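You operate a simulated robot arm through the tools that you are given. There is no shell and no other tool.

You are at the controls of a simulated robot arm. One attempt, no reset.

## Task
Count the belt's six plugs with the speed dial on 10, then stop.
Fine: dial set and blue flag down first; both guides stay in, hands clear of the running belt; the screen shows 6.

The check looks at the end state, three seconds after you hand in, the way a careful person would. Anything else that was tipped, shoved, dropped, spilled or broken makes it a failure.

## Robot
A 7-joint arm with a two-finger parallel gripper, fixed in place. Base frame: the origin is at the foot of the arm, x ahead of it, y to its left, z up. Lengths are in mm, angles in degrees, forces in N, time in s.
With the tool pointing down near the work surface it reaches from about 220 to 700 mm from the base axis. Its first joint turns from -166.0 to 166.0 degrees. Payload 1.57 kg.
The tool frame sits at the grasp point between the pads (the TCP): z along the fingers, y along the line on which they close. The tips reach 30 mm beyond it. Largest opening 80 mm; finger width 17, thickness 12; the body of the gripper, 40 by 82 mm, starts 80 mm behind the TCP.
Orientation is that of the tool frame in the base frame, as a unit quaternion [x, y, z, w]. With the fingers straight down and closing along the base's y, the tool's x points along the base's -x, its y along +y and its z along -z.

## Interface
- The arm moves only by the tool drive_tool. Its argument "plan" is a list of rows, each a list of 6 numbers: the shift along the tool's x, y, z in mm, then the turn, a rotation vector about the tool's x, y, z in degrees. In form: [[dx, dy, dz, rx, ry, rz], ...]. A call has 1 to 20 rows; each row shifts and turns the commanded pose from where the row before left it, along the tool's axes as they then stand. "gripper" is the closure, from 0 (fully open) to 1 (shut), set as the call begins (left out, the last holds). A row lasts 0.2 s, in which the tool goes at most 50 mm and 8.6 degrees; a call with a longer step from one row to the next is refused whole, and so is a gripper value outside its range. Where a pose cannot be reached the arm comes as near as it can. A force on the tool above 40 N (or 10 N above the force at the start of the call, whichever is more), or a blocked arm, ends the call early, and 0.2 s more pass. The fingers move at their own pace (about 72 mm/s each) and stop on an object; they squeeze with about 34 N. The grip force told is the motor's: it shows also when the fingers shut on nothing. Time passes only in rows, and 0.2 s behind the last, so rows that do not move let the fingers close. It gives the time, the measured TCP pose, the force on the tool (base axes), the opening and the grip force at its end, in the units of the frame above (readings bear some noise), with the torque about the TCP (base axes, N m) and any sound that the robot's microphone picked up.
- Cameras (640 x 400 px; columns grow to the right, rows downward): "scene" is fixed at [49.3, -499.5, 1241.6]; the picture's right is [0.84, -0.55, 0.00], its down [-0.09, -0.14, -0.99] and it looks along [0.54, 0.83, -0.16] (base axes); focal length 304 px, centre (320, 200). "wrist" rides on the gripper at [72, -7, -122] in the tool frame; the picture's right is [0.09, 1.00, 0.00], its down [-0.84, 0.08, -0.54] and it looks along [-0.54, 0.05, 0.84] (tool axes); focal length 238 px, centre (320, 200). There is no depth. A picture from a camera that has moved, and an enlarged one, comes with that camera's place and axes in the base frame and with its lens.
- grab_frame(camera): a new picture of that camera. No time passes.
- raise_lower(by): slides the trunk up (or, below 0, down) by that many mm; the arm rides with it, the base frame stays. It gives what a move gives, with no picture.
- inspect(camera, box): a new picture of the part [left, top, right, bottom] of that camera's present view, enlarged. No time passes.
- hand_in(): hands the job in; it is judged then, once.

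Places have to be worked out from the pictures, the camera data and where the tool is seen. Open the gripper and draw the arm clear of the work before you hand the job in, unless the task says otherwise.

The tools are called after "Emit:" as name(argument=value, ...) on one line, values as JSON. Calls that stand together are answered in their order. drive_tool: Moves the arm, as the interface text tells. Its arguments: {"type":"object","properties":{"plan":{"type":"array","items":{"type":"array","items":{"type":"number"}}},"gripper":{"type":"number"}},"required":["plan"]} The other tools are called the same way: raise_lower (by) slides the trunk up or down; grab_frame (camera) takes a picture; inspect (camera, box) takes an enlarged picture of a part of a camera's view; hand_in () hands the job in.

At the start:

```text
time_s: 0.0
ee_pos: [367.2, 191.0, 1299.2]
tool_rot: [0.0, 1.0, -0.002, -0.003]
ft_force: [-0.8, -0.1, -0.1]
wrist_torque: [0.01, 0.01, 0.01]
gripper_width: 79.9
grip_force: 0.2
trunk travel left (down, up): [-75.0, 40.0]
```

scene: 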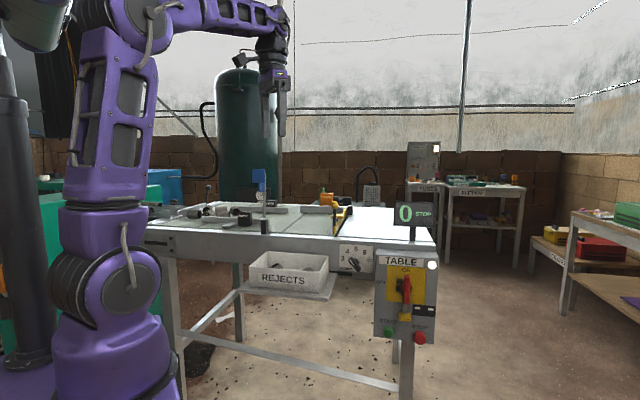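
wrist: 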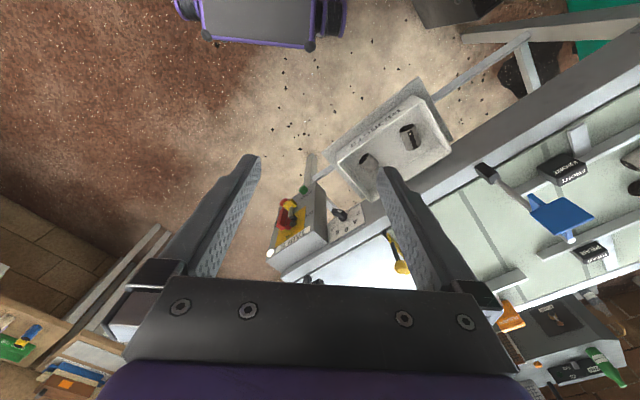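

I start by looking closer at the control panel, dial, and belt from the scene camera and the wrist camera.

Emit:
inspect(camera="scene", box=[320, 190, 460, 350])

Emit:
inspect(camera="scene", box=[130, 150, 390, 300])

Emit:
inspect(camera="wrist", box=[240, 70, 640, 320])

```text
2.50 times, centred on (390, 270) of scene
camera zoom: at [49.3, -499.5, 1241.6], right [0.84, -0.55, 0.0], down [-0.09, -0.14, -0.99], along [0.54, 0.83, -0.16], focal length 760 px, centre (145, 25)
```

zoom: 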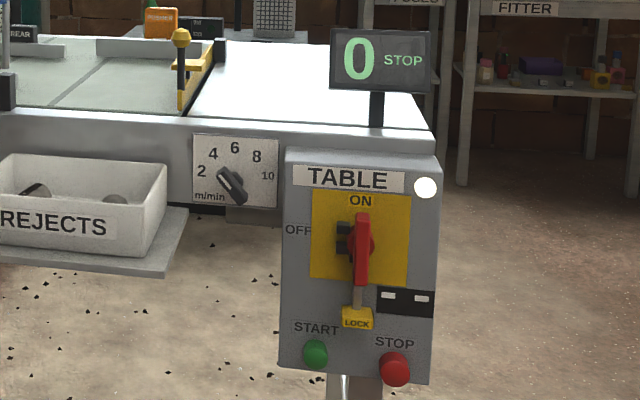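

```text
2.46 times, centred on (260, 225) of scene
camera zoom: at [49.3, -499.5, 1241.6], right [0.84, -0.55, 0.0], down [-0.09, -0.14, -0.99], along [0.54, 0.83, -0.16], focal length 748 px, centre (468, 138)
```

zoom: 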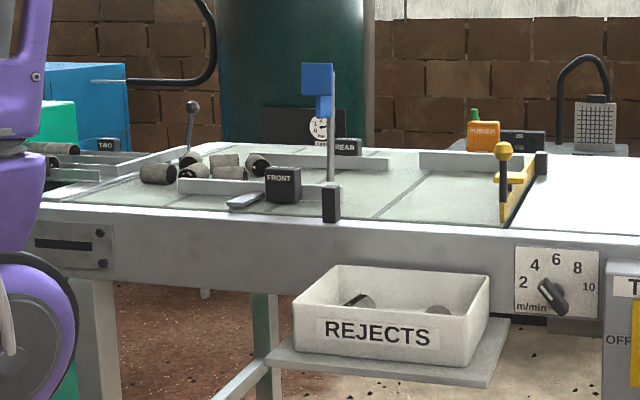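

```text
1.60 times, centred on (440, 195) of wrist
camera zoom: at [294.8, 183.6, 1420.9], right [-0.09, 1.0, 0.0], down [0.84, 0.08, 0.54], along [0.54, 0.05, -0.84], focal length 381 px, centre (128, 208)
```

zoom: 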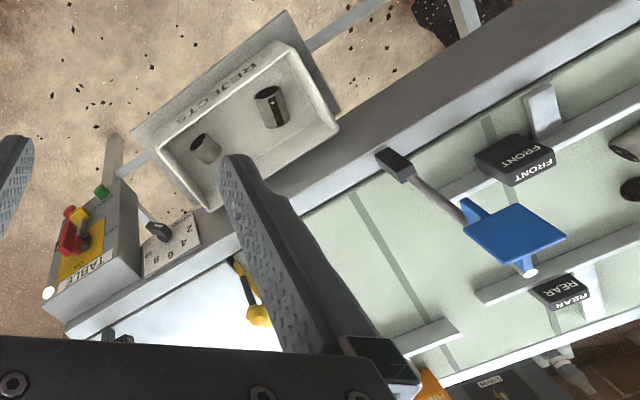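

The dial sits near (698, 276, 861) and points at roughly 3, and the panel is near (817, 158, 880). I'll zoom further on each item before moving anything.

Emit:
inspect(camera="scene", box=[370, 245, 442, 350])

Emit:
inspect(camera="scene", box=[330, 235, 390, 280])

Emit:
inspect(camera="scene", box=[180, 160, 280, 245])

Emit:
inspect(camera="scene", box=[290, 175, 440, 255])

Emit:
inspect(camera="wrist", box=[470, 100, 640, 260])

Emit:
inspect(camera="wrist", box=[240, 150, 440, 300])

```text
3.81 times, centred on (406, 298) of scene
camera zoom: at [49.3, -499.5, 1241.6], right [0.84, -0.55, 0.0], down [-0.09, -0.14, -0.99], along [0.54, 0.83, -0.16], focal length 1158 px, centre (-8, -171)
```

zoom: 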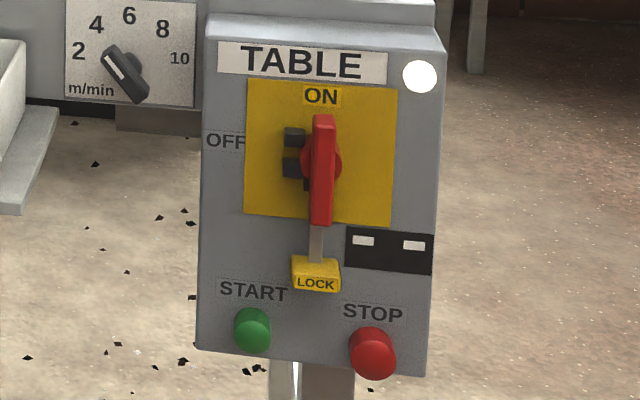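

```text
8.89 times, centred on (360, 258) of scene
camera zoom: at [49.3, -499.5, 1241.6], right [0.84, -0.55, 0.0], down [-0.09, -0.14, -0.99], along [0.54, 0.83, -0.16], focal length 2701 px, centre (-36, -311)
```

zoom: 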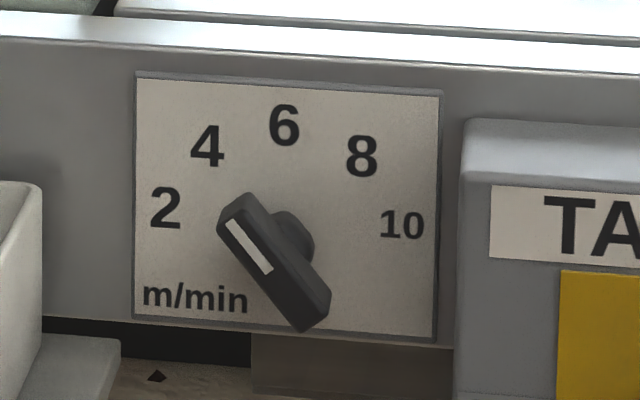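

```text
4.71 times, centred on (230, 202) of scene
camera zoom: at [49.3, -499.5, 1241.6], right [0.84, -0.55, 0.0], down [-0.09, -0.14, -0.99], along [0.54, 0.83, -0.16], focal length 1430 px, centre (744, 188)
```

zoom: 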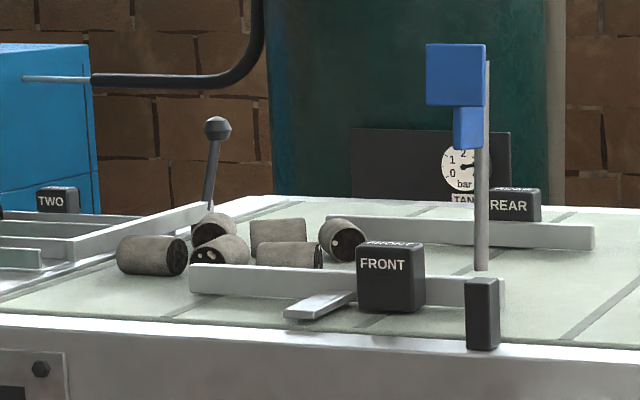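

```text
4.27 times, centred on (365, 215) of scene
camera zoom: at [49.3, -499.5, 1241.6], right [0.84, -0.55, 0.0], down [-0.09, -0.14, -0.99], along [0.54, 0.83, -0.16], focal length 1296 px, centre (128, 136)
```

zoom: 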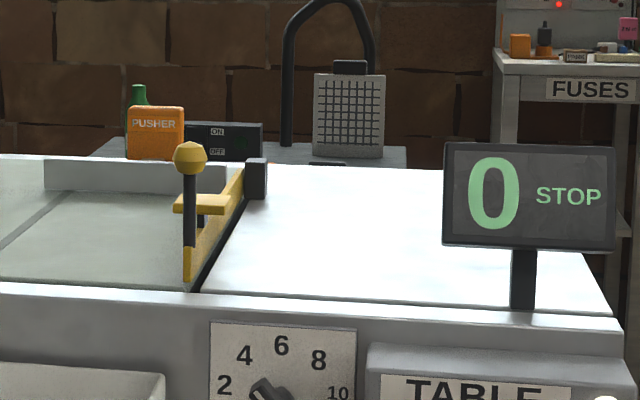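

```text
2.50 times, centred on (555, 180) of wrist
camera zoom: at [294.8, 183.6, 1420.9], right [-0.09, 1.0, 0.0], down [0.84, 0.08, 0.54], along [0.54, 0.05, -0.84], focal length 596 px, centre (-268, 250)
```

zoom: 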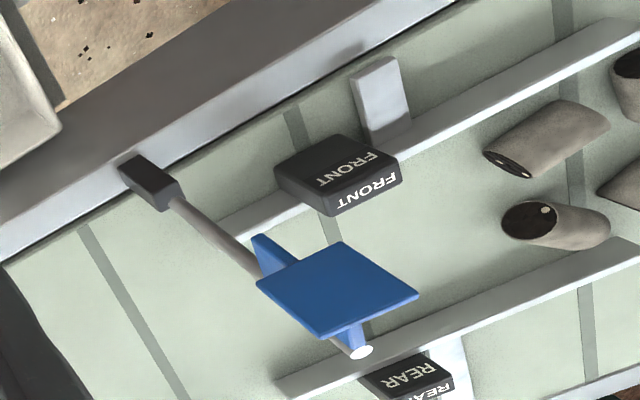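

```text
2.67 times, centred on (340, 225) of wrist
camera zoom: at [294.8, 183.6, 1420.9], right [-0.09, 1.0, 0.0], down [0.84, 0.08, 0.54], along [0.54, 0.05, -0.84], focal length 636 px, centre (267, 133)
```

zoom: 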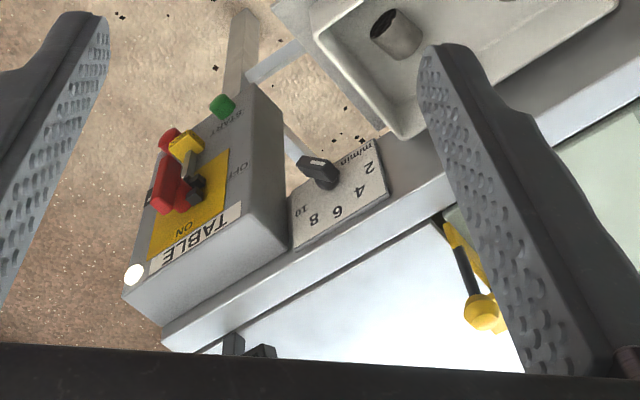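

The belt carries six plugs, the blue flag stands up on a rod hinged at the front rail, and the table's main switch is already ON with the lamp lit. I'll turn the tool in place, well above everything, so the wrist camera faces the table front for a better look.

Emit:
drive_tool(plan=[[0, 0, 0, 0, 0, -7.6], [0, 0, 0, 0, 0, -7.6], [0, 0, 0, 0, 0, -7.6], [0, 0, 0, 0, 0, -7.6], [0, 0, 0, 0, 0, -7.6], [0, 0, 0, 0, 0, -7.6], [0, 0, 0, 0, -7.5, 0], [0, 0, 0, 0, -7.5, 0], [0, 0, 0, 0, -7.5, 0], [0, 0, 0, 0, -7.5, 0]], gripper=0)

```text
time_s: 2.2
ee_pos: [367.6, 191.9, 1297.3]
tool_rot: [-0.373, 0.892, 0.101, 0.236]
ft_force: [-0.8, 0.0, -0.7]
wrist_torque: [-0.02, 0.03, -0.01]
gripper_width: 80.1
grip_force: 0.1
trunk travel left (down, up): [-75.0, 40.0]
```

The rotation was followed cleanly; now I look through the wrist camera.

Emit:
grab_frame(camera="wrist")

Emit:
grab_frame(camera="scene")

```text
taken
camera wrist: at [285.4, 97.5, 1367.3], right [-0.77, 0.64, -0.04], down [0.27, 0.38, 0.89], along [0.58, 0.67, -0.46], focal length 238 px, centre (320, 200)
```

wrist: 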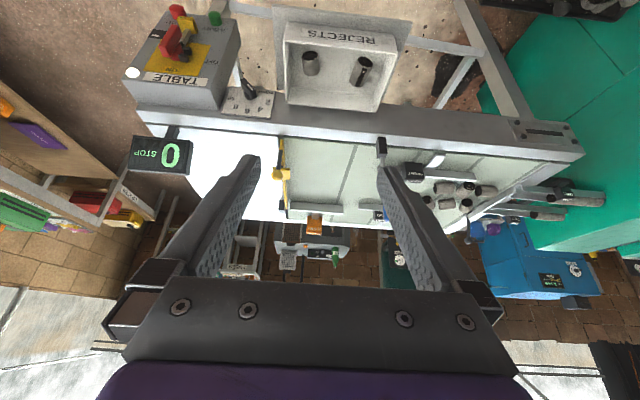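

```text
taken
```

scene: 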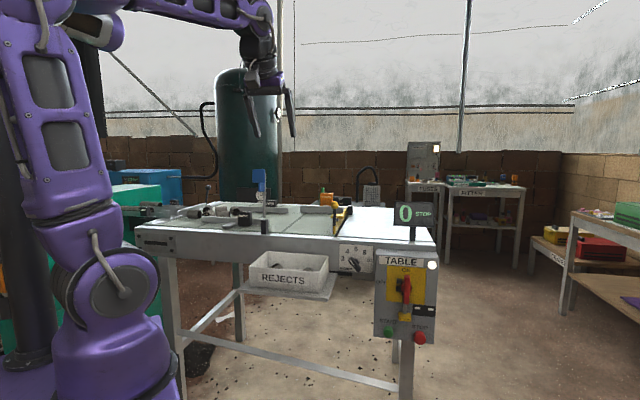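

The image is upside down with this roll and the fingers hide the flag. I'll roll the tool about 180° around its own axis so the camera rides above the fingers.

Emit:
drive_tool(plan=[[0, 0, 0, 0, 0, 8.5], [0, 0, 0, 0, 0, 8.5], [0, 0, 0, 0, 0, 8.5], [0, 0, 0, 0, 0, 8.5], [0, 0, 0, 0, 0, 8.5], [0, 0, 0, 0, 0, 8.5], [0, 0, 0, 0, 0, 8.5], [0, 0, 0, 0, 0, 8.5], [0, 0, 0, 0, 0, 8.5], [0, 0, 0, 0, 0, 8.5], [0, 0, 0, 0, 0, 8.5], [0, 0, 0, 0, 0, 8.5], [0, 0, 0, 0, 0, 8.5], [0, 0, 0, 0, 0, 8.5], [0, 0, 0, 0, 0, 8.5], [0, 0, 0, 0, 0, 8.5], [0, 0, 0, 0, 0, 8.5], [0, 0, 0, 0, 0, 8.5]])

```text
time_s: 5.9
ee_pos: [346.1, 239.9, 1285.1]
tool_rot: [0.714, 0.656, 0.238, -0.062]
ft_force: [0.1, 1.1, 0.4]
wrist_torque: [0.03, -0.02, 0.0]
gripper_width: 80.3
grip_force: 0.0
trunk travel left (down, up): [-75.0, 40.0]
stopped in row 18: the arm was blocked; the commanded pose is now the measured one
```

The arm hit a joint limit near the end of the roll and the pose shifted somewhat; I check what the camera now sees.

Emit:
grab_frame(camera="wrist")

Emit:
grab_frame(camera="scene")

```text
taken
camera wrist: at [310.6, 255.2, 1421.5], right [0.96, -0.05, 0.26], down [-0.08, -0.99, 0.14], along [0.25, -0.16, -0.96], focal length 238 px, centre (320, 200)
```

wrist: 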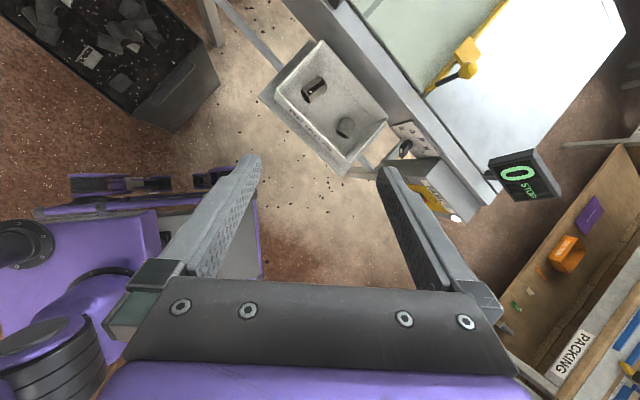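

```text
taken
```

scene: 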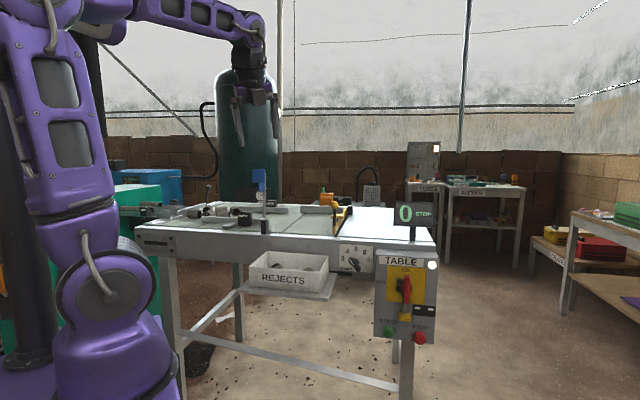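

The joint-7 limit stops positive roll, so I'll turn back the other way into an orientation facing the panel (tool tilted about 57°, camera beneath the fingers). That roll range is good for gripping and turning the dial.

Emit:
drive_tool(plan=[[0, 0, 0, -1.87, -1.04, -7.76], [0, 0, 0, -1.87, -1.04, -7.76], [0, 0, 0, -1.87, -1.04, -7.76], [0, 0, 0, -1.87, -1.04, -7.76], [0, 0, 0, -1.87, -1.04, -7.76], [0, 0, 0, -1.87, -1.04, -7.76], [0, 0, 0, -1.87, -1.04, -7.76], [0, 0, 0, -1.87, -1.04, -7.76], [0, 0, 0, -1.87, -1.04, -7.76], [0, 0, 0, -1.87, -1.04, -7.76], [0, 0, 0, -1.87, -1.04, -7.76], [0, 0, 0, -1.87, -1.04, -7.76], [0, 0, 0, -1.87, -1.04, -7.76], [0, 0, 0, -1.87, -1.04, -7.76], [0, 0, 0, -1.87, -1.04, -7.76], [0, 0, 0, -1.87, -1.04, -7.76], [0, 0, 0, -1.87, -1.04, -7.76], [0, 0, 0, -1.87, -1.04, -7.76], [0, 0, 0, 0, 0, 0]])

```text
time_s: 9.9
ee_pos: [344.3, 235.2, 1290.7]
tool_rot: [-0.343, 0.807, 0.182, 0.445]
ft_force: [0.0, -0.3, 0.3]
wrist_torque: [-0.02, 0.01, 0.0]
gripper_width: 80.0
grip_force: 0.1
trunk travel left (down, up): [-75.0, 40.0]
```

Emit:
grab_frame(camera="wrist")

```text
taken
camera wrist: at [250.0, 128.6, 1294.7], right [-0.75, 0.66, -0.09], down [-0.07, 0.06, 1.0], along [0.66, 0.75, 0.0], focal length 238 px, centre (320, 200)
```

wrist: 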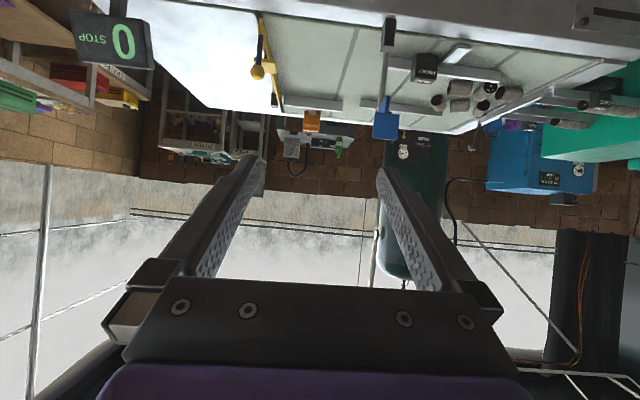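

This is a clear (inverted) front view. The flag, plugs and gate are visible, so I zoom into them.

Emit:
inspect(camera="wrist", box=[340, 10, 540, 150])

Emit:
inspect(camera="wrist", box=[60, 0, 360, 170])

```text
2.86 times, centred on (440, 80) of wrist
camera zoom: at [250.0, 128.6, 1294.7], right [-0.75, 0.66, -0.09], down [-0.07, 0.06, 1.0], along [0.66, 0.75, 0.0], focal length 681 px, centre (-23, 543)
```

zoom: 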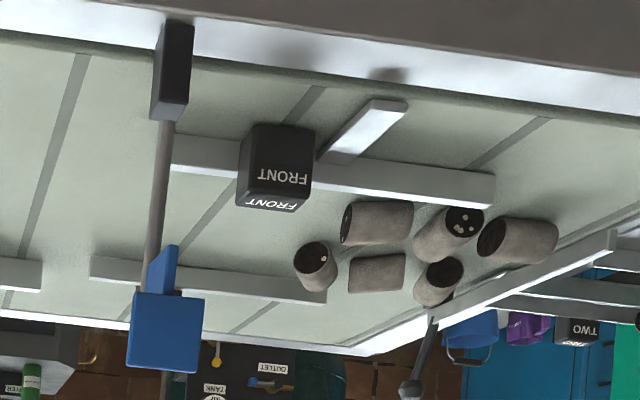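

```text
2.13 times, centred on (210, 85) of wrist
camera zoom: at [250.0, 128.6, 1294.7], right [-0.75, 0.66, -0.09], down [-0.07, 0.06, 1.0], along [0.66, 0.75, 0.0], focal length 508 px, centre (555, 445)
```

zoom: 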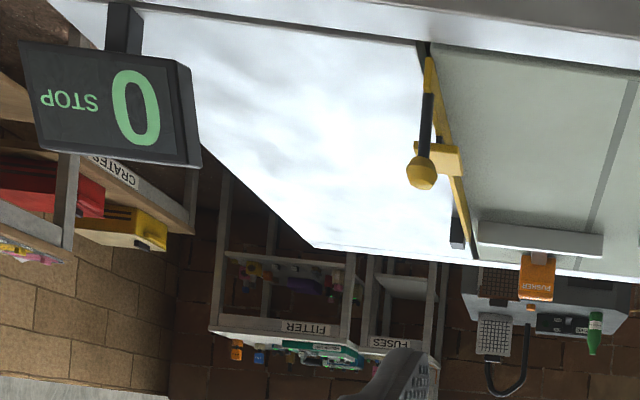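

The flag's pivot block is near (486, 558, 955) with its plate near (472, 559, 1143), and it should swing rearward across the lane. Next I move to a viewing position in front of the dial and panel.

Emit:
drive_tool(plan=[[26.07, -25.56, 28.04, 0, 0, 0], [26.07, -25.56, 28.04, 0, 0, 0], [26.07, -25.56, 28.04, 0, 0, 0], [26.07, -25.56, 28.04, 0, 0, 0], [26.07, -25.56, 28.04, 0, 0, 0], [26.07, -25.56, 28.04, 0, 0, 0], [26.07, -25.56, 28.04, 0, 0, 0], [26.07, -25.56, 28.04, 0, 0, 0], [26.07, -25.56, 28.04, 0, 0, 0], [26.07, -25.56, 28.04, 0, 0, 0], [26.07, -25.56, 28.04, 0, 0, 0], [26.07, -25.56, 28.04, 0, 0, 0]])

```text
time_s: 12.5
ee_pos: [646.4, 99.0, 848.3]
tool_rot: [-0.343, 0.807, 0.182, 0.445]
ft_force: [0.3, 0.0, 0.2]
wrist_torque: [-0.01, -0.01, -0.01]
gripper_width: 80.0
grip_force: 0.2
trunk travel left (down, up): [-75.0, 40.0]
```

The arm reached the viewing spot exactly; now pictures of the dial and panel.

Emit:
grab_frame(camera="wrist")

Emit:
grab_frame(camera="scene")

```text
taken
camera wrist: at [552.0, -7.0, 852.5], right [-0.75, 0.66, -0.09], down [-0.07, 0.06, 1.0], along [0.66, 0.75, 0.0], focal length 238 px, centre (320, 200)
```

wrist: 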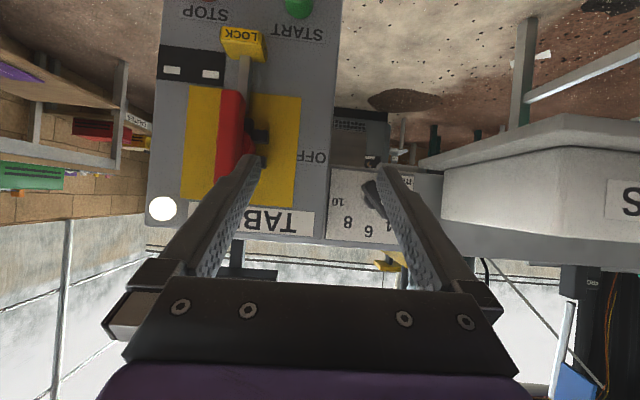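

```text
taken
```

scene: 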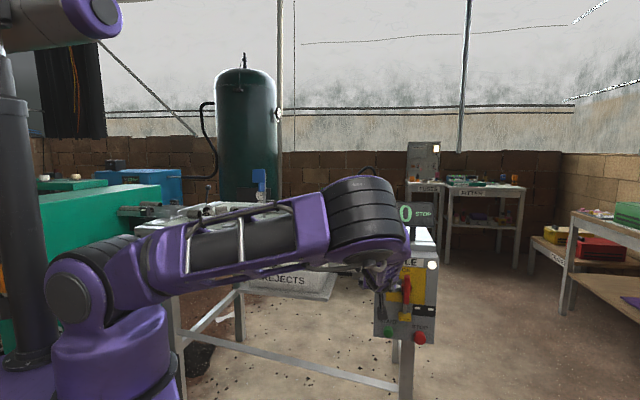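

Emit:
inspect(camera="wrist", box=[310, 130, 450, 260])

Emit:
inspect(camera="wrist", box=[140, 0, 360, 130])

```text
3.08 times, centred on (380, 195) of wrist
camera zoom: at [552.0, -7.0, 852.5], right [-0.75, 0.66, -0.09], down [-0.07, 0.06, 1.0], along [0.66, 0.75, 0.0], focal length 733 px, centre (135, 215)
```

zoom: 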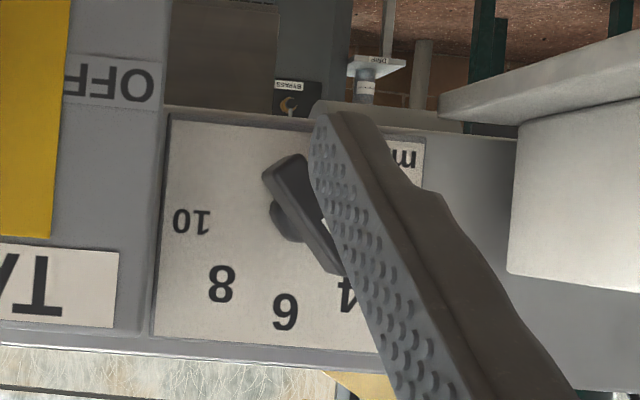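

```text
2.91 times, centred on (250, 65) of wrist
camera zoom: at [552.0, -7.0, 852.5], right [-0.75, 0.66, -0.09], down [-0.07, 0.06, 1.0], along [0.66, 0.75, 0.0], focal length 693 px, centre (524, 593)
```

zoom: 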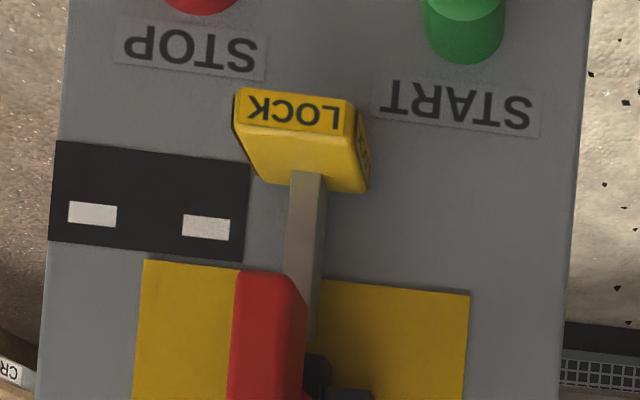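

The dial knob triangulates to about (712, 293, 846) and the table front faces along 45°. I check the hand's shape (camera body) and the bin/shelf clearance in the scene view before approaching the dial.

Emit:
inspect(camera="scene", box=[310, 170, 450, 350])

Emit:
inspect(camera="scene", box=[0, 150, 320, 400])

```text
2.22 times, centred on (380, 260) of scene
camera zoom: at [49.3, -499.5, 1241.6], right [0.84, -0.55, 0.0], down [-0.09, -0.14, -0.99], along [0.54, 0.83, -0.16], focal length 675 px, centre (187, 67)
```

zoom: 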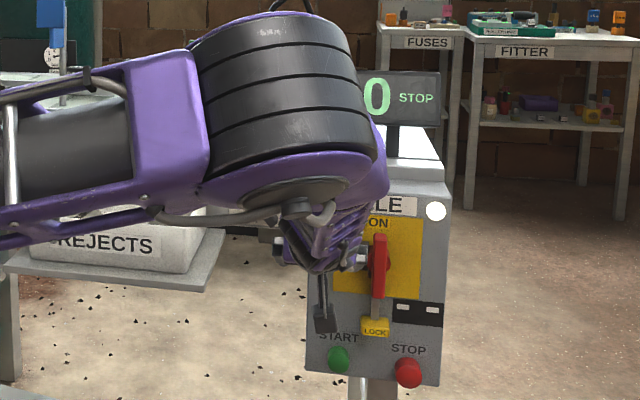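

```text
1.60 times, centred on (160, 275) of scene
camera zoom: at [49.3, -499.5, 1241.6], right [0.84, -0.55, 0.0], down [-0.09, -0.14, -0.99], along [0.54, 0.83, -0.16], focal length 486 px, centre (576, 80)
```

zoom: 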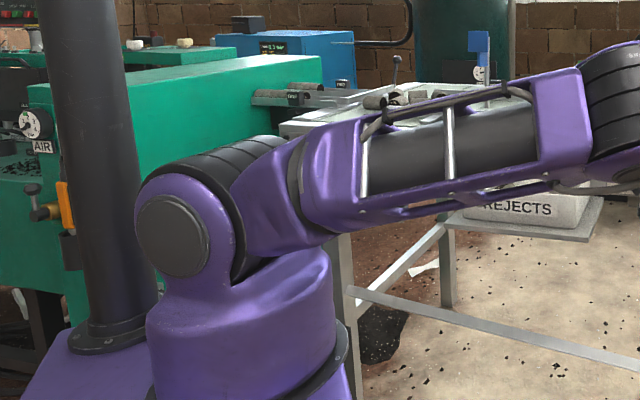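

Geometry in table coordinates (u = into table, d = along belt): dial axis at u≈710 (knob front), d≈296.5, z≈846, pointer about 30° left of vertical (≈4.5), with 10 about 80° right. I now level the tool to point straight at the dial and roll it so the fingers close across the knob bar.

Emit:
drive_tool(plan=[[0, 0, 0, 0, -8.1, 0], [0, 0, 0, 0, -8.1, 0], [0, 0, 0, 0, -8.1, 0], [0, 0, 0, 0, -8.1, 0], [0, 0, 0, 0, 0, -7.5], [0, 0, 0, 0, 0, -7.5], [0, 0, 0, 0, 0, -7.5], [0, 0, 0, 0, 0, -7.5], [0, 0, 0, 0, 0, 0]])

```text
time_s: 14.5
ee_pos: [647.2, 101.5, 848.4]
tool_rot: [-0.438, 0.557, 0.093, 0.7]
ft_force: [0.5, 1.0, 0.3]
wrist_torque: [0.0, 0.01, -0.01]
gripper_width: 79.9
grip_force: 0.0
trunk travel left (down, up): [-75.0, 40.0]
```

Emit:
drive_tool(plan=[[-10.8, 19.3, 20.5, 0, 0, 0], [-10.8, 19.3, 20.5, 0, 0, 0], [-10.8, 19.3, 20.5, 0, 0, 0], [-10.8, 19.3, 20.5, 0, 0, 0], [0, 0, 0, 0, 0, 0]])

Emit:
grab_frame(camera="wrist")

Emit:
grab_frame(camera="scene")

```text
time_s: 15.7
ee_pos: [639.3, 219.3, 846.5]
tool_rot: [-0.437, 0.557, 0.093, 0.7]
ft_force: [0.2, -0.2, 0.4]
wrist_torque: [0.01, -0.01, -0.01]
gripper_width: 79.8
grip_force: 0.0
trunk travel left (down, up): [-75.0, 40.0]
```

```text
taken
camera wrist: at [584.7, 101.8, 788.3], right [-0.58, 0.56, -0.59], down [-0.73, -0.04, 0.68], along [0.36, 0.82, 0.44], focal length 238 px, centre (320, 200)
```

wrist: 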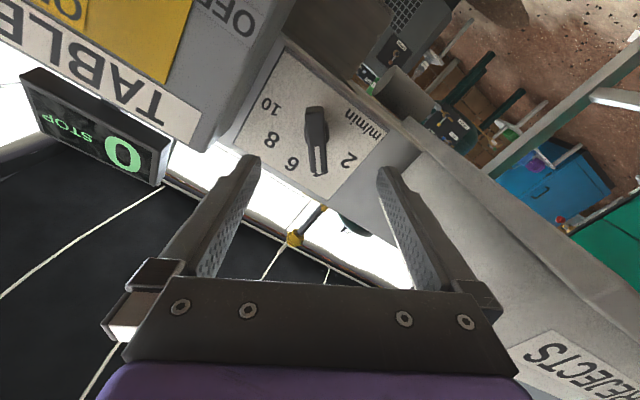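

```text
taken
```

scene: 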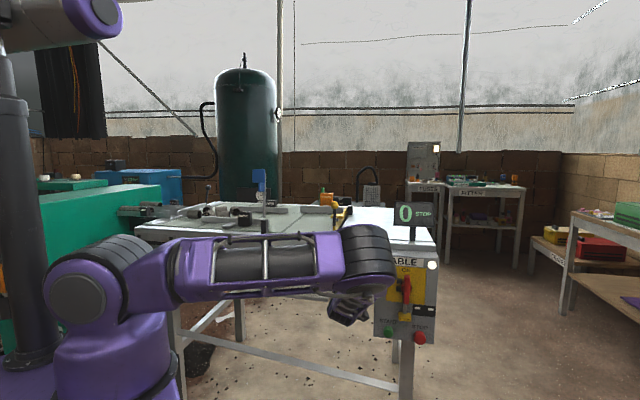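

The dial is nicely framed between the fingers with the bar parallel to them. I zoom in to measure the centring.

Emit:
inspect(camera="wrist", box=[230, 50, 400, 220])

```text
2.35 times, centred on (315, 135) of wrist
camera zoom: at [584.7, 101.8, 788.3], right [-0.58, 0.56, -0.59], down [-0.73, -0.04, 0.68], along [0.36, 0.82, 0.44], focal length 561 px, centre (332, 353)
```

zoom: 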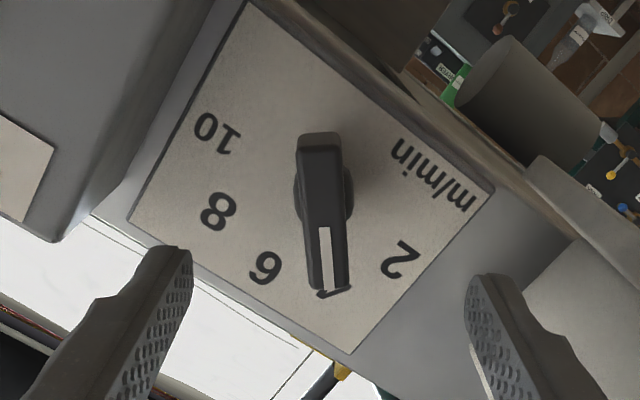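

The pointer sits exactly on 4, with a 40° spacing between numbers, so it needs about +120° about the tool axis to reach 10. I roll −9° to match the bar, centre on the axis and advance part of the way.

Emit:
drive_tool(plan=[[2, -3.3, 0, 0, 0, 0], [0, 0, 0, 0, 0, -4.6], [0, 0, 0, 0, 0, -4.6], [0, 0, 15, 0, 0, 0], [0, 0, 15, 0, 0, 0], [0, 0, 15, 0, 0, 0], [0, 0, 0, 0, 0, 0]])

Emit:
grab_frame(camera="wrist")

Emit:
inspect(camera="wrist", box=[230, 50, 400, 220])

```text
time_s: 17.3
ee_pos: [676.0, 249.5, 846.9]
tool_rot: [-0.481, 0.52, 0.037, 0.705]
ft_force: [0.0, 0.7, -1.2]
wrist_torque: [-0.02, 0.0, -0.03]
gripper_width: 80.0
grip_force: 0.1
trunk travel left (down, up): [-75.0, 40.0]
```

```text
taken
camera wrist: at [626.3, 125.2, 794.6], right [-0.51, 0.49, -0.71], down [-0.8, 0.03, 0.6], along [0.31, 0.87, 0.38], focal length 238 px, centre (320, 200)
```

wrist: 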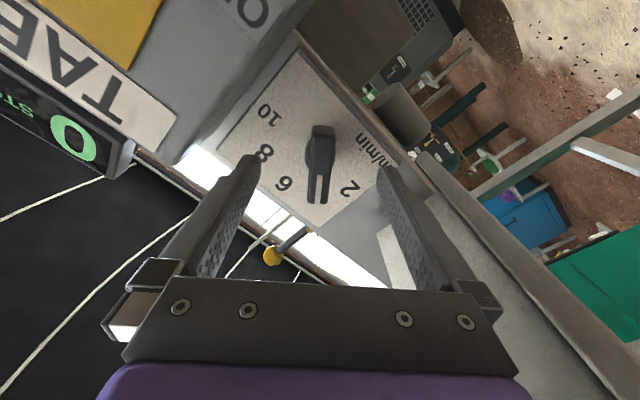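

```text
2.35 times, centred on (315, 135) of wrist
camera zoom: at [626.3, 125.2, 794.6], right [-0.51, 0.49, -0.71], down [-0.8, 0.03, 0.6], along [0.31, 0.87, 0.38], focal length 561 px, centre (332, 353)
```

zoom: 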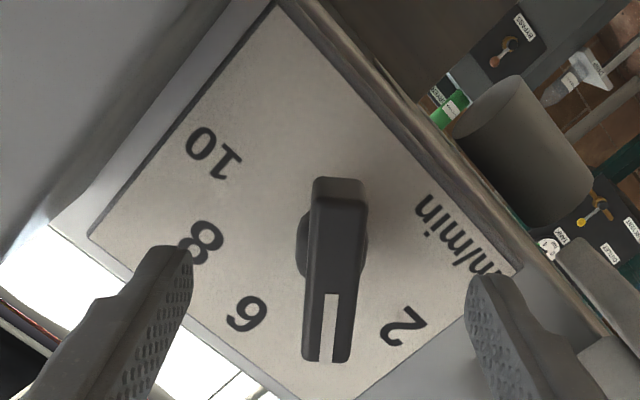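

The bar is now aligned and centred within about 1 mm; the plate is ~72 mm ahead of the TCP and the knob front about 30 mm ahead. I advance 24 mm and then close on the bar.

Emit:
drive_tool(plan=[[0, 0.5, 8, 0, 0, 0], [0, 0, 8, 0, 0, 0], [0, 0, 8, 0, 0, 0], [0, 0, 0, 0, 0, 0]])

Emit:
inspect(camera="wrist", box=[220, 80, 420, 280])

```text
time_s: 18.3
ee_pos: [691.9, 268.7, 846.2]
tool_rot: [-0.48, 0.52, 0.036, 0.705]
ft_force: [1.1, 1.3, 0.5]
wrist_torque: [-0.01, -0.01, 0.01]
gripper_width: 79.8
grip_force: 0.0
trunk travel left (down, up): [-75.0, 40.0]
```

```text
2.00 times, centred on (320, 180) of wrist
camera zoom: at [642.9, 143.8, 794.3], right [-0.51, 0.49, -0.71], down [-0.8, 0.03, 0.6], along [0.31, 0.87, 0.38], focal length 477 px, centre (320, 240)
```

zoom: 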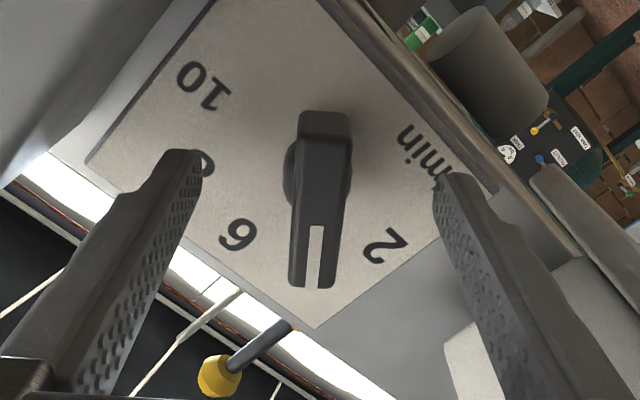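

Fingers straddle the knob with no contact force. I close on the bar.

Emit:
drive_tool(plan=[[0, 0, 0, 0, 0, 0], [0, 0, 0, 0, 0, 0], [0, 0, 0, 0, 0, 0], [0, 0, 0, 0, 0, 0]], gripper=1)

Emit:
inspect(camera="wrist", box=[220, 80, 420, 280])

```text
time_s: 19.3
ee_pos: [692.3, 266.6, 845.7]
tool_rot: [-0.481, 0.519, 0.037, 0.705]
ft_force: [5.0, -0.2, 2.1]
wrist_torque: [0.04, -0.07, -0.4]
gripper_width: 23.7
grip_force: 36.0
trunk travel left (down, up): [-75.0, 40.0]
```

```text
2.00 times, centred on (320, 180) of wrist
camera zoom: at [643.2, 143.4, 794.8], right [-0.51, 0.49, -0.71], down [-0.8, 0.03, 0.59], along [0.31, 0.87, 0.38], focal length 477 px, centre (320, 240)
```

zoom: 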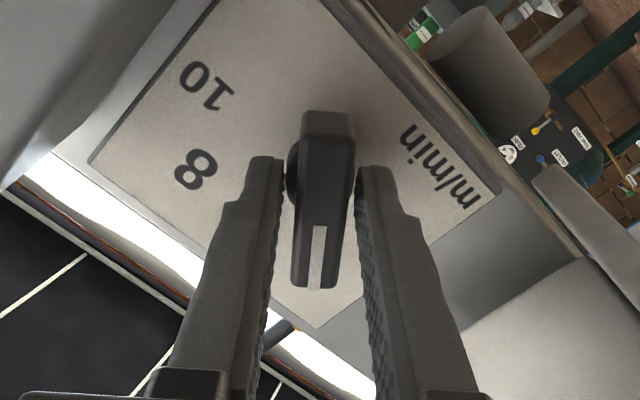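

The opening stopped at 23.7 mm, which looks like the round hub rather than the narrower bar. I open a little, back off 9 mm, and grip again on the bar only.

Emit:
drive_tool(plan=[[0, 0, 0, 0, 0, 0], [0, 0, 0, 0, 0, 0], [0, 0, -9, 0, 0, 0], [0, 0, 0, 0, 0, 0]], gripper=0.5)

Emit:
drive_tool(plan=[[0, 0, 0, 0, 0, 0], [0, 0, 0, 0, 0, 0], [0, 0, 0, 0, 0, 0], [0, 0, 0, 0, 0, 0]], gripper=1)

Emit:
inspect(camera="wrist", box=[220, 80, 420, 280])

```text
time_s: 20.3
ee_pos: [686.9, 262.3, 845.0]
tool_rot: [-0.481, 0.521, 0.037, 0.705]
ft_force: [1.1, -0.4, 0.0]
wrist_torque: [0.0, 0.01, 0.03]
gripper_width: 40.1
grip_force: 0.0
trunk travel left (down, up): [-75.0, 40.0]
```

```text
time_s: 21.3
ee_pos: [685.5, 261.6, 846.6]
tool_rot: [-0.48, 0.52, 0.035, 0.705]
ft_force: [4.1, -1.8, 3.1]
wrist_torque: [0.27, -0.24, -0.66]
gripper_width: 16.3
grip_force: 31.5
trunk travel left (down, up): [-75.0, 40.0]
```

```text
2.00 times, centred on (320, 180) of wrist
camera zoom: at [636.8, 137.0, 794.7], right [-0.51, 0.49, -0.71], down [-0.8, 0.03, 0.59], along [0.31, 0.87, 0.38], focal length 477 px, centre (320, 240)
```

zoom: 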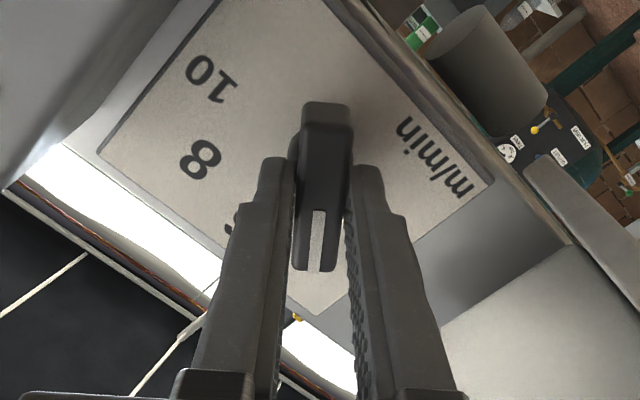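

Now the opening is 16.3 mm, a firm grip on the bar. I turn the first 60° clockwise in small steps and check forces.

Emit:
drive_tool(plan=[[0, 0, 0, 0, 0, 6], [0, 0, 0, 0, 0, 6], [0, 0, 0, 0, 0, 6], [0, 0, 0, 0, 0, 6], [0, 0, 0, 0, 0, 6], [0, 0, 0, 0, 0, 0]])

Emit:
inspect(camera="wrist", box=[220, 80, 420, 280])

```text
time_s: 22.7
ee_pos: [685.5, 261.9, 845.9]
tool_rot: [-0.329, 0.627, 0.218, 0.672]
ft_force: [1.5, -5.0, 3.8]
wrist_torque: [0.58, -0.57, -0.57]
gripper_width: 16.1
grip_force: 31.2
trunk travel left (down, up): [-75.0, 40.0]
```

```text
2.00 times, centred on (320, 180) of wrist
camera zoom: at [613.7, 159.6, 776.0], right [-0.69, 0.67, -0.26], down [-0.53, -0.23, 0.81], along [0.49, 0.7, 0.52], focal length 477 px, centre (320, 240)
```

zoom: 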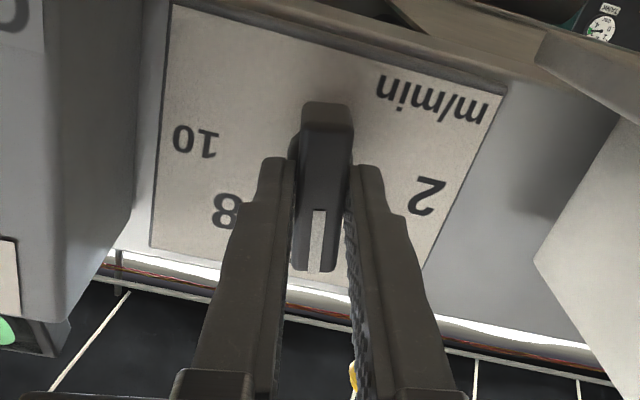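

The knob follows with only ~6 N side load. Continue another 30° and look again at the clearance to the shelf.

Emit:
drive_tool(plan=[[0, 0, 0, 0, 0, 6], [0, 0, 0, 0, 0, 6], [0, 0, 0, 0, 0, 6], [0, 0, 0, 0, 0, 6], [0, 0, 0, 0, 0, 6], [0, 0, 0, 0, 0, 0]])

Emit:
grab_frame(camera="wrist")

Emit:
inspect(camera="scene", box=[230, 210, 450, 350])

```text
time_s: 24.1
ee_pos: [685.2, 261.4, 845.8]
tool_rot: [-0.155, 0.691, 0.384, 0.592]
ft_force: [8.1, -3.3, 4.5]
wrist_torque: [0.27, -0.25, -0.95]
gripper_width: 16.3
grip_force: 30.8
trunk travel left (down, up): [-75.0, 40.0]
```

```text
taken
camera wrist: at [586.9, 185.7, 776.1], right [-0.69, 0.68, 0.26], down [-0.22, -0.54, 0.81], along [0.69, 0.5, 0.52], focal length 238 px, centre (320, 200)
```

wrist: 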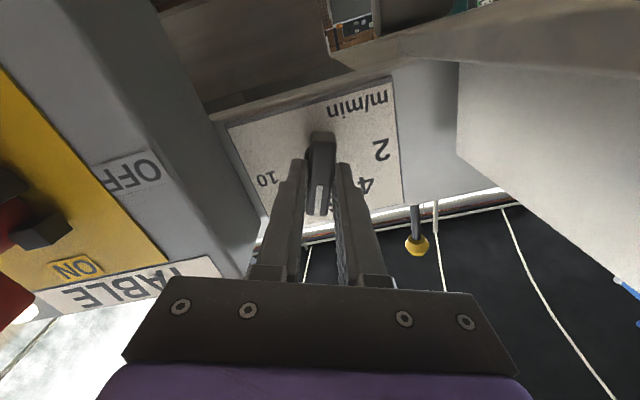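

```text
2.86 times, centred on (340, 280) of scene
camera zoom: at [49.3, -499.5, 1241.6], right [0.84, -0.55, 0.0], down [-0.09, -0.14, -0.99], along [0.54, 0.83, -0.16], focal length 868 px, centre (263, -29)
```

zoom: 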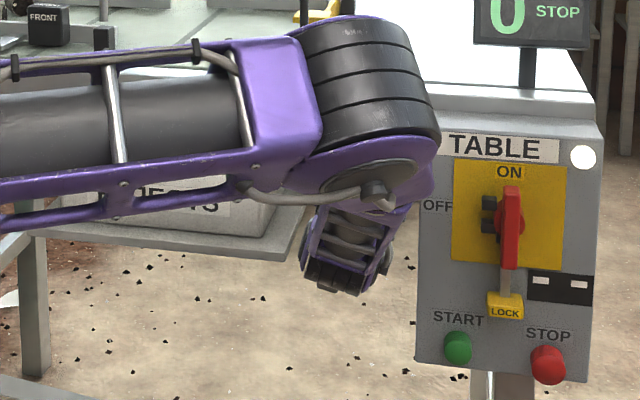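

Emit:
inspect(camera="scene", box=[315, 265, 385, 320])

```text
7.27 times, centred on (350, 292) of scene
camera zoom: at [49.3, -499.5, 1241.6], right [0.84, -0.55, 0.0], down [-0.09, -0.14, -0.99], along [0.54, 0.83, -0.16], focal length 2210 px, centre (102, -473)
```

zoom: 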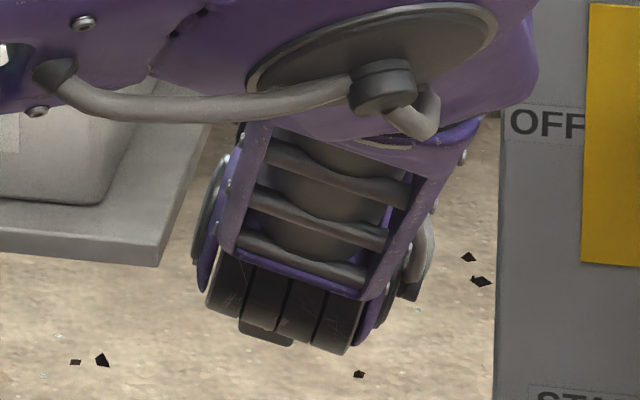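

The camera side of the hand would swing close to the reject shelf if I keep turning this way, so I release the knob (now about 7), back off, and will regrip with the hand rolled 180° the other way.

Emit:
drive_tool(plan=[[0, 0, 0, 0, 0, 0], [0, 0, 0, 0, 0, 0], [0, 0, -20, 0, 0, 0], [0, 0, -20, 0, 0, 0], [0, 0, -20, 0, 0, 0], [0, 0, 0, 0, 0, 0]], gripper=0.4)

Emit:
inspect(camera="wrist", box=[220, 60, 420, 260])

```text
time_s: 25.5
ee_pos: [644.0, 219.0, 846.7]
tool_rot: [-0.157, 0.69, 0.385, 0.592]
ft_force: [0.0, 0.4, 1.3]
wrist_torque: [0.0, 0.04, 0.0]
gripper_width: 47.8
grip_force: 0.0
trunk travel left (down, up): [-75.0, 40.0]
```

```text
2.00 times, centred on (320, 160) of wrist
camera zoom: at [544.2, 144.1, 776.8], right [-0.69, 0.67, 0.26], down [-0.22, -0.54, 0.81], along [0.69, 0.51, 0.52], focal length 477 px, centre (320, 280)
```

zoom: 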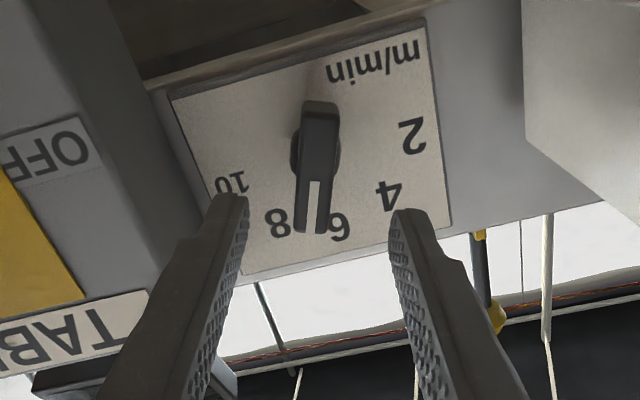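

Knob now reads 7 and stays put. Rolling the hand −180° here at a 60 mm standoff, camera passing on the free right-hand side.

Emit:
drive_tool(plan=[[0, 0, -20, 0, 0, 0], [0, 0, 0, 0, 0, -8.5], [0, 0, 0, 0, 0, -8.5], [0, 0, 0, 0, 0, -8.5], [0, 0, 0, 0, 0, -8.5], [0, 0, 0, 0, 0, -8.5], [0, 0, 0, 0, 0, -8.5], [0, 0, 0, 0, 0, -8.5], [0, 0, 0, 0, 0, -8.5], [0, 0, 0, 0, 0, -8.5], [0, 0, 0, 0, 0, -8.5], [0, 0, 0, 0, 0, -8.5], [0, 0, 0, 0, 0, -8.5], [0, 0, 0, 0, 0, -8.5], [0, 0, 0, 0, 0, -8.5], [0, 0, 0, 0, 0, -8.5], [0, 0, 0, 0, 0, -8.5]])

Emit:
grab_frame(camera="wrist")

```text
time_s: 29.1
ee_pos: [630.0, 203.7, 846.3]
tool_rot: [0.699, -0.114, 0.406, -0.577]
ft_force: [-0.6, -0.6, 0.5]
wrist_torque: [0.01, -0.02, 0.02]
gripper_width: 47.8
grip_force: 0.0
trunk travel left (down, up): [-75.0, 40.0]
```

```text
taken
camera wrist: at [588.6, 73.0, 883.2], right [0.37, -0.36, -0.86], down [-0.89, 0.11, -0.43], along [0.25, 0.92, -0.28], focal length 238 px, centre (320, 200)
```

wrist: 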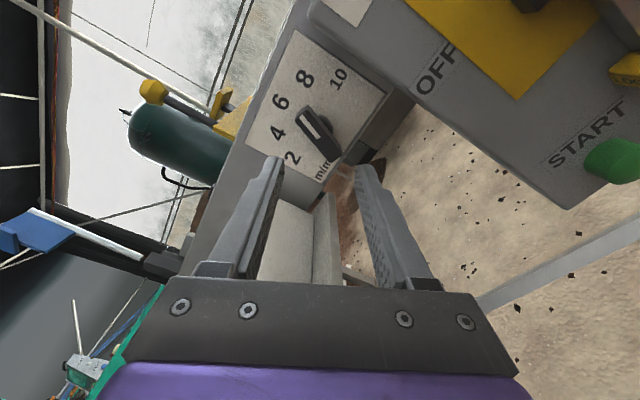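

No blockage. Continue the remaining 44° of roll.

Emit:
drive_tool(plan=[[0, 0, 0, 0, 0, -7.4], [0, 0, 0, 0, 0, -7.4], [0, 0, 0, 0, 0, -7.4], [0, 0, 0, 0, 0, -7.4], [0, 0, 0, 0, 0, -7.4], [0, 0, 0, 0, 0, -7.4], [0, 0, 0, 0, 0, 0]])

Emit:
grab_frame(camera="wrist")

Emit:
inspect(camera="wrist", box=[230, 50, 430, 250])

```text
time_s: 30.7
ee_pos: [628.4, 203.7, 845.7]
tool_rot: [0.69, 0.159, 0.594, -0.382]
ft_force: [-0.7, 0.0, 0.0]
wrist_torque: [-0.02, -0.04, -0.03]
gripper_width: 48.2
grip_force: 0.2
trunk travel left (down, up): [-75.0, 40.0]
```

```text
taken
camera wrist: at [557.3, 103.6, 915.8], right [0.69, -0.68, -0.25], down [-0.53, -0.24, -0.81], along [0.49, 0.69, -0.53], focal length 238 px, centre (320, 200)
```

wrist: 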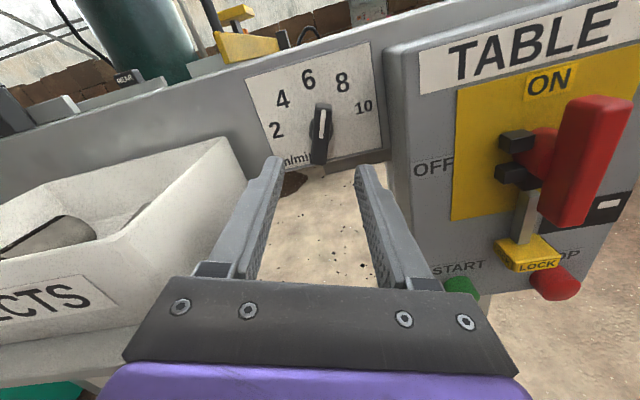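

```text
2.00 times, centred on (330, 150) of wrist
camera zoom: at [557.3, 103.6, 915.8], right [0.69, -0.68, -0.25], down [-0.53, -0.24, -0.81], along [0.49, 0.69, -0.53], focal length 477 px, centre (300, 300)
```

zoom: 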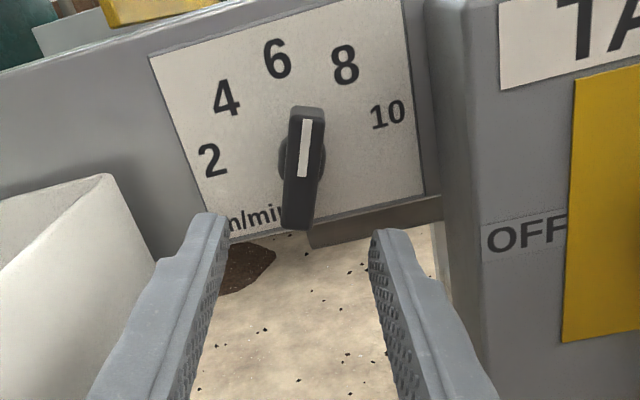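

Roll reached, and this upright view shows everything: pointer at 7, bar parallel to the fingers, centred. I advance 81 mm straight to the previous grip depth.

Emit:
drive_tool(plan=[[-0.5, 0.2, 18, 0, 0, 0], [0, 0, 18, 0, 0, 0], [0, 0, 18, 0, 0, 0], [0, 0, 14, 0, 0, 0], [0, 0, 13, 0, 0, 0], [0, 0, 0, 0, 0, 0]])

Emit:
inspect(camera="wrist", box=[220, 80, 420, 280])

```text
time_s: 32.1
ee_pos: [686.4, 261.6, 845.4]
tool_rot: [0.69, 0.16, 0.594, -0.382]
ft_force: [0.4, -0.3, -0.4]
wrist_torque: [0.01, 0.01, -0.02]
gripper_width: 47.8
grip_force: 0.0
trunk travel left (down, up): [-75.0, 40.0]
```

```text
2.00 times, centred on (320, 180) of wrist
camera zoom: at [614.2, 161.6, 914.2], right [0.69, -0.68, -0.25], down [-0.53, -0.24, -0.81], along [0.49, 0.7, -0.53], focal length 477 px, centre (320, 240)
```

zoom: 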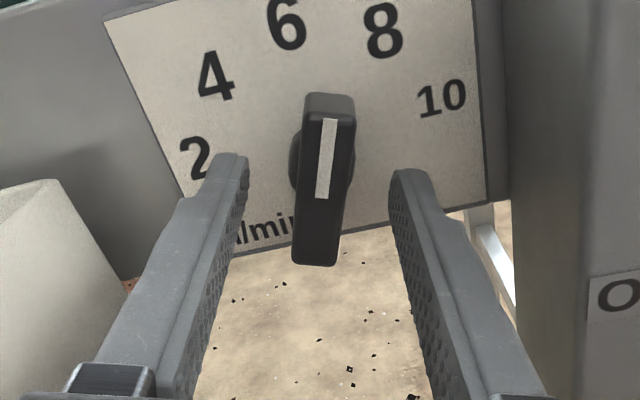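

The bar is centred between the fingers at the right depth, with no contact. I close on it.

Emit:
drive_tool(plan=[[0, 0, 0, 0, 0, 0], [0, 0, 0, 0, 0, 0], [0, 0, 0, 0, 0, 0], [0, 0, 0, 0, 0, 0]], gripper=1)

```text
time_s: 33.1
ee_pos: [686.1, 262.3, 844.5]
tool_rot: [0.69, 0.158, 0.593, -0.382]
ft_force: [2.2, 1.7, -0.3]
wrist_torque: [-0.01, 0.0, -0.05]
gripper_width: 23.9
grip_force: 35.6
trunk travel left (down, up): [-75.0, 40.0]
```

The opening is 23.9 mm again, so the tips are just on the hub. I open, back off 7 mm and regrip.

Emit:
drive_tool(plan=[[0, 0, 0, 0, 0, 0], [0, 0, 0, 0, 0, 0], [0, 0, -7, 0, 0, 0], [0, 0, 0, 0, 0, 0]], gripper=0.5)

Emit:
drive_tool(plan=[[0, 0, 0, 0, 0, 0], [0, 0, 0, 0, 0, 0], [0, 0, 0, 0, 0, 0], [0, 0, 0, 0, 0, 0]], gripper=1)

Emit:
inspect(camera="wrist", box=[220, 80, 420, 280])

```text
time_s: 34.1
ee_pos: [681.3, 255.8, 844.9]
tool_rot: [0.69, 0.159, 0.594, -0.382]
ft_force: [0.6, 0.1, 0.2]
wrist_torque: [-0.02, -0.04, -0.03]
gripper_width: 39.8
grip_force: 0.0
trunk travel left (down, up): [-75.0, 40.0]
```

```text
time_s: 35.1
ee_pos: [680.6, 256.8, 846.0]
tool_rot: [0.69, 0.159, 0.593, -0.382]
ft_force: [-3.7, 0.5, 0.2]
wrist_torque: [-0.09, 0.05, -0.35]
gripper_width: 16.1
grip_force: 31.3
trunk travel left (down, up): [-75.0, 40.0]
```

```text
2.00 times, centred on (320, 180) of wrist
camera zoom: at [609.3, 156.1, 914.7], right [0.69, -0.68, -0.25], down [-0.53, -0.24, -0.81], along [0.49, 0.7, -0.53], focal length 477 px, centre (320, 240)
```

zoom: 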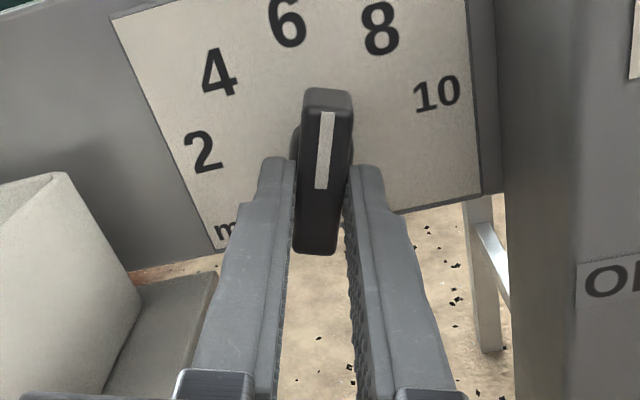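

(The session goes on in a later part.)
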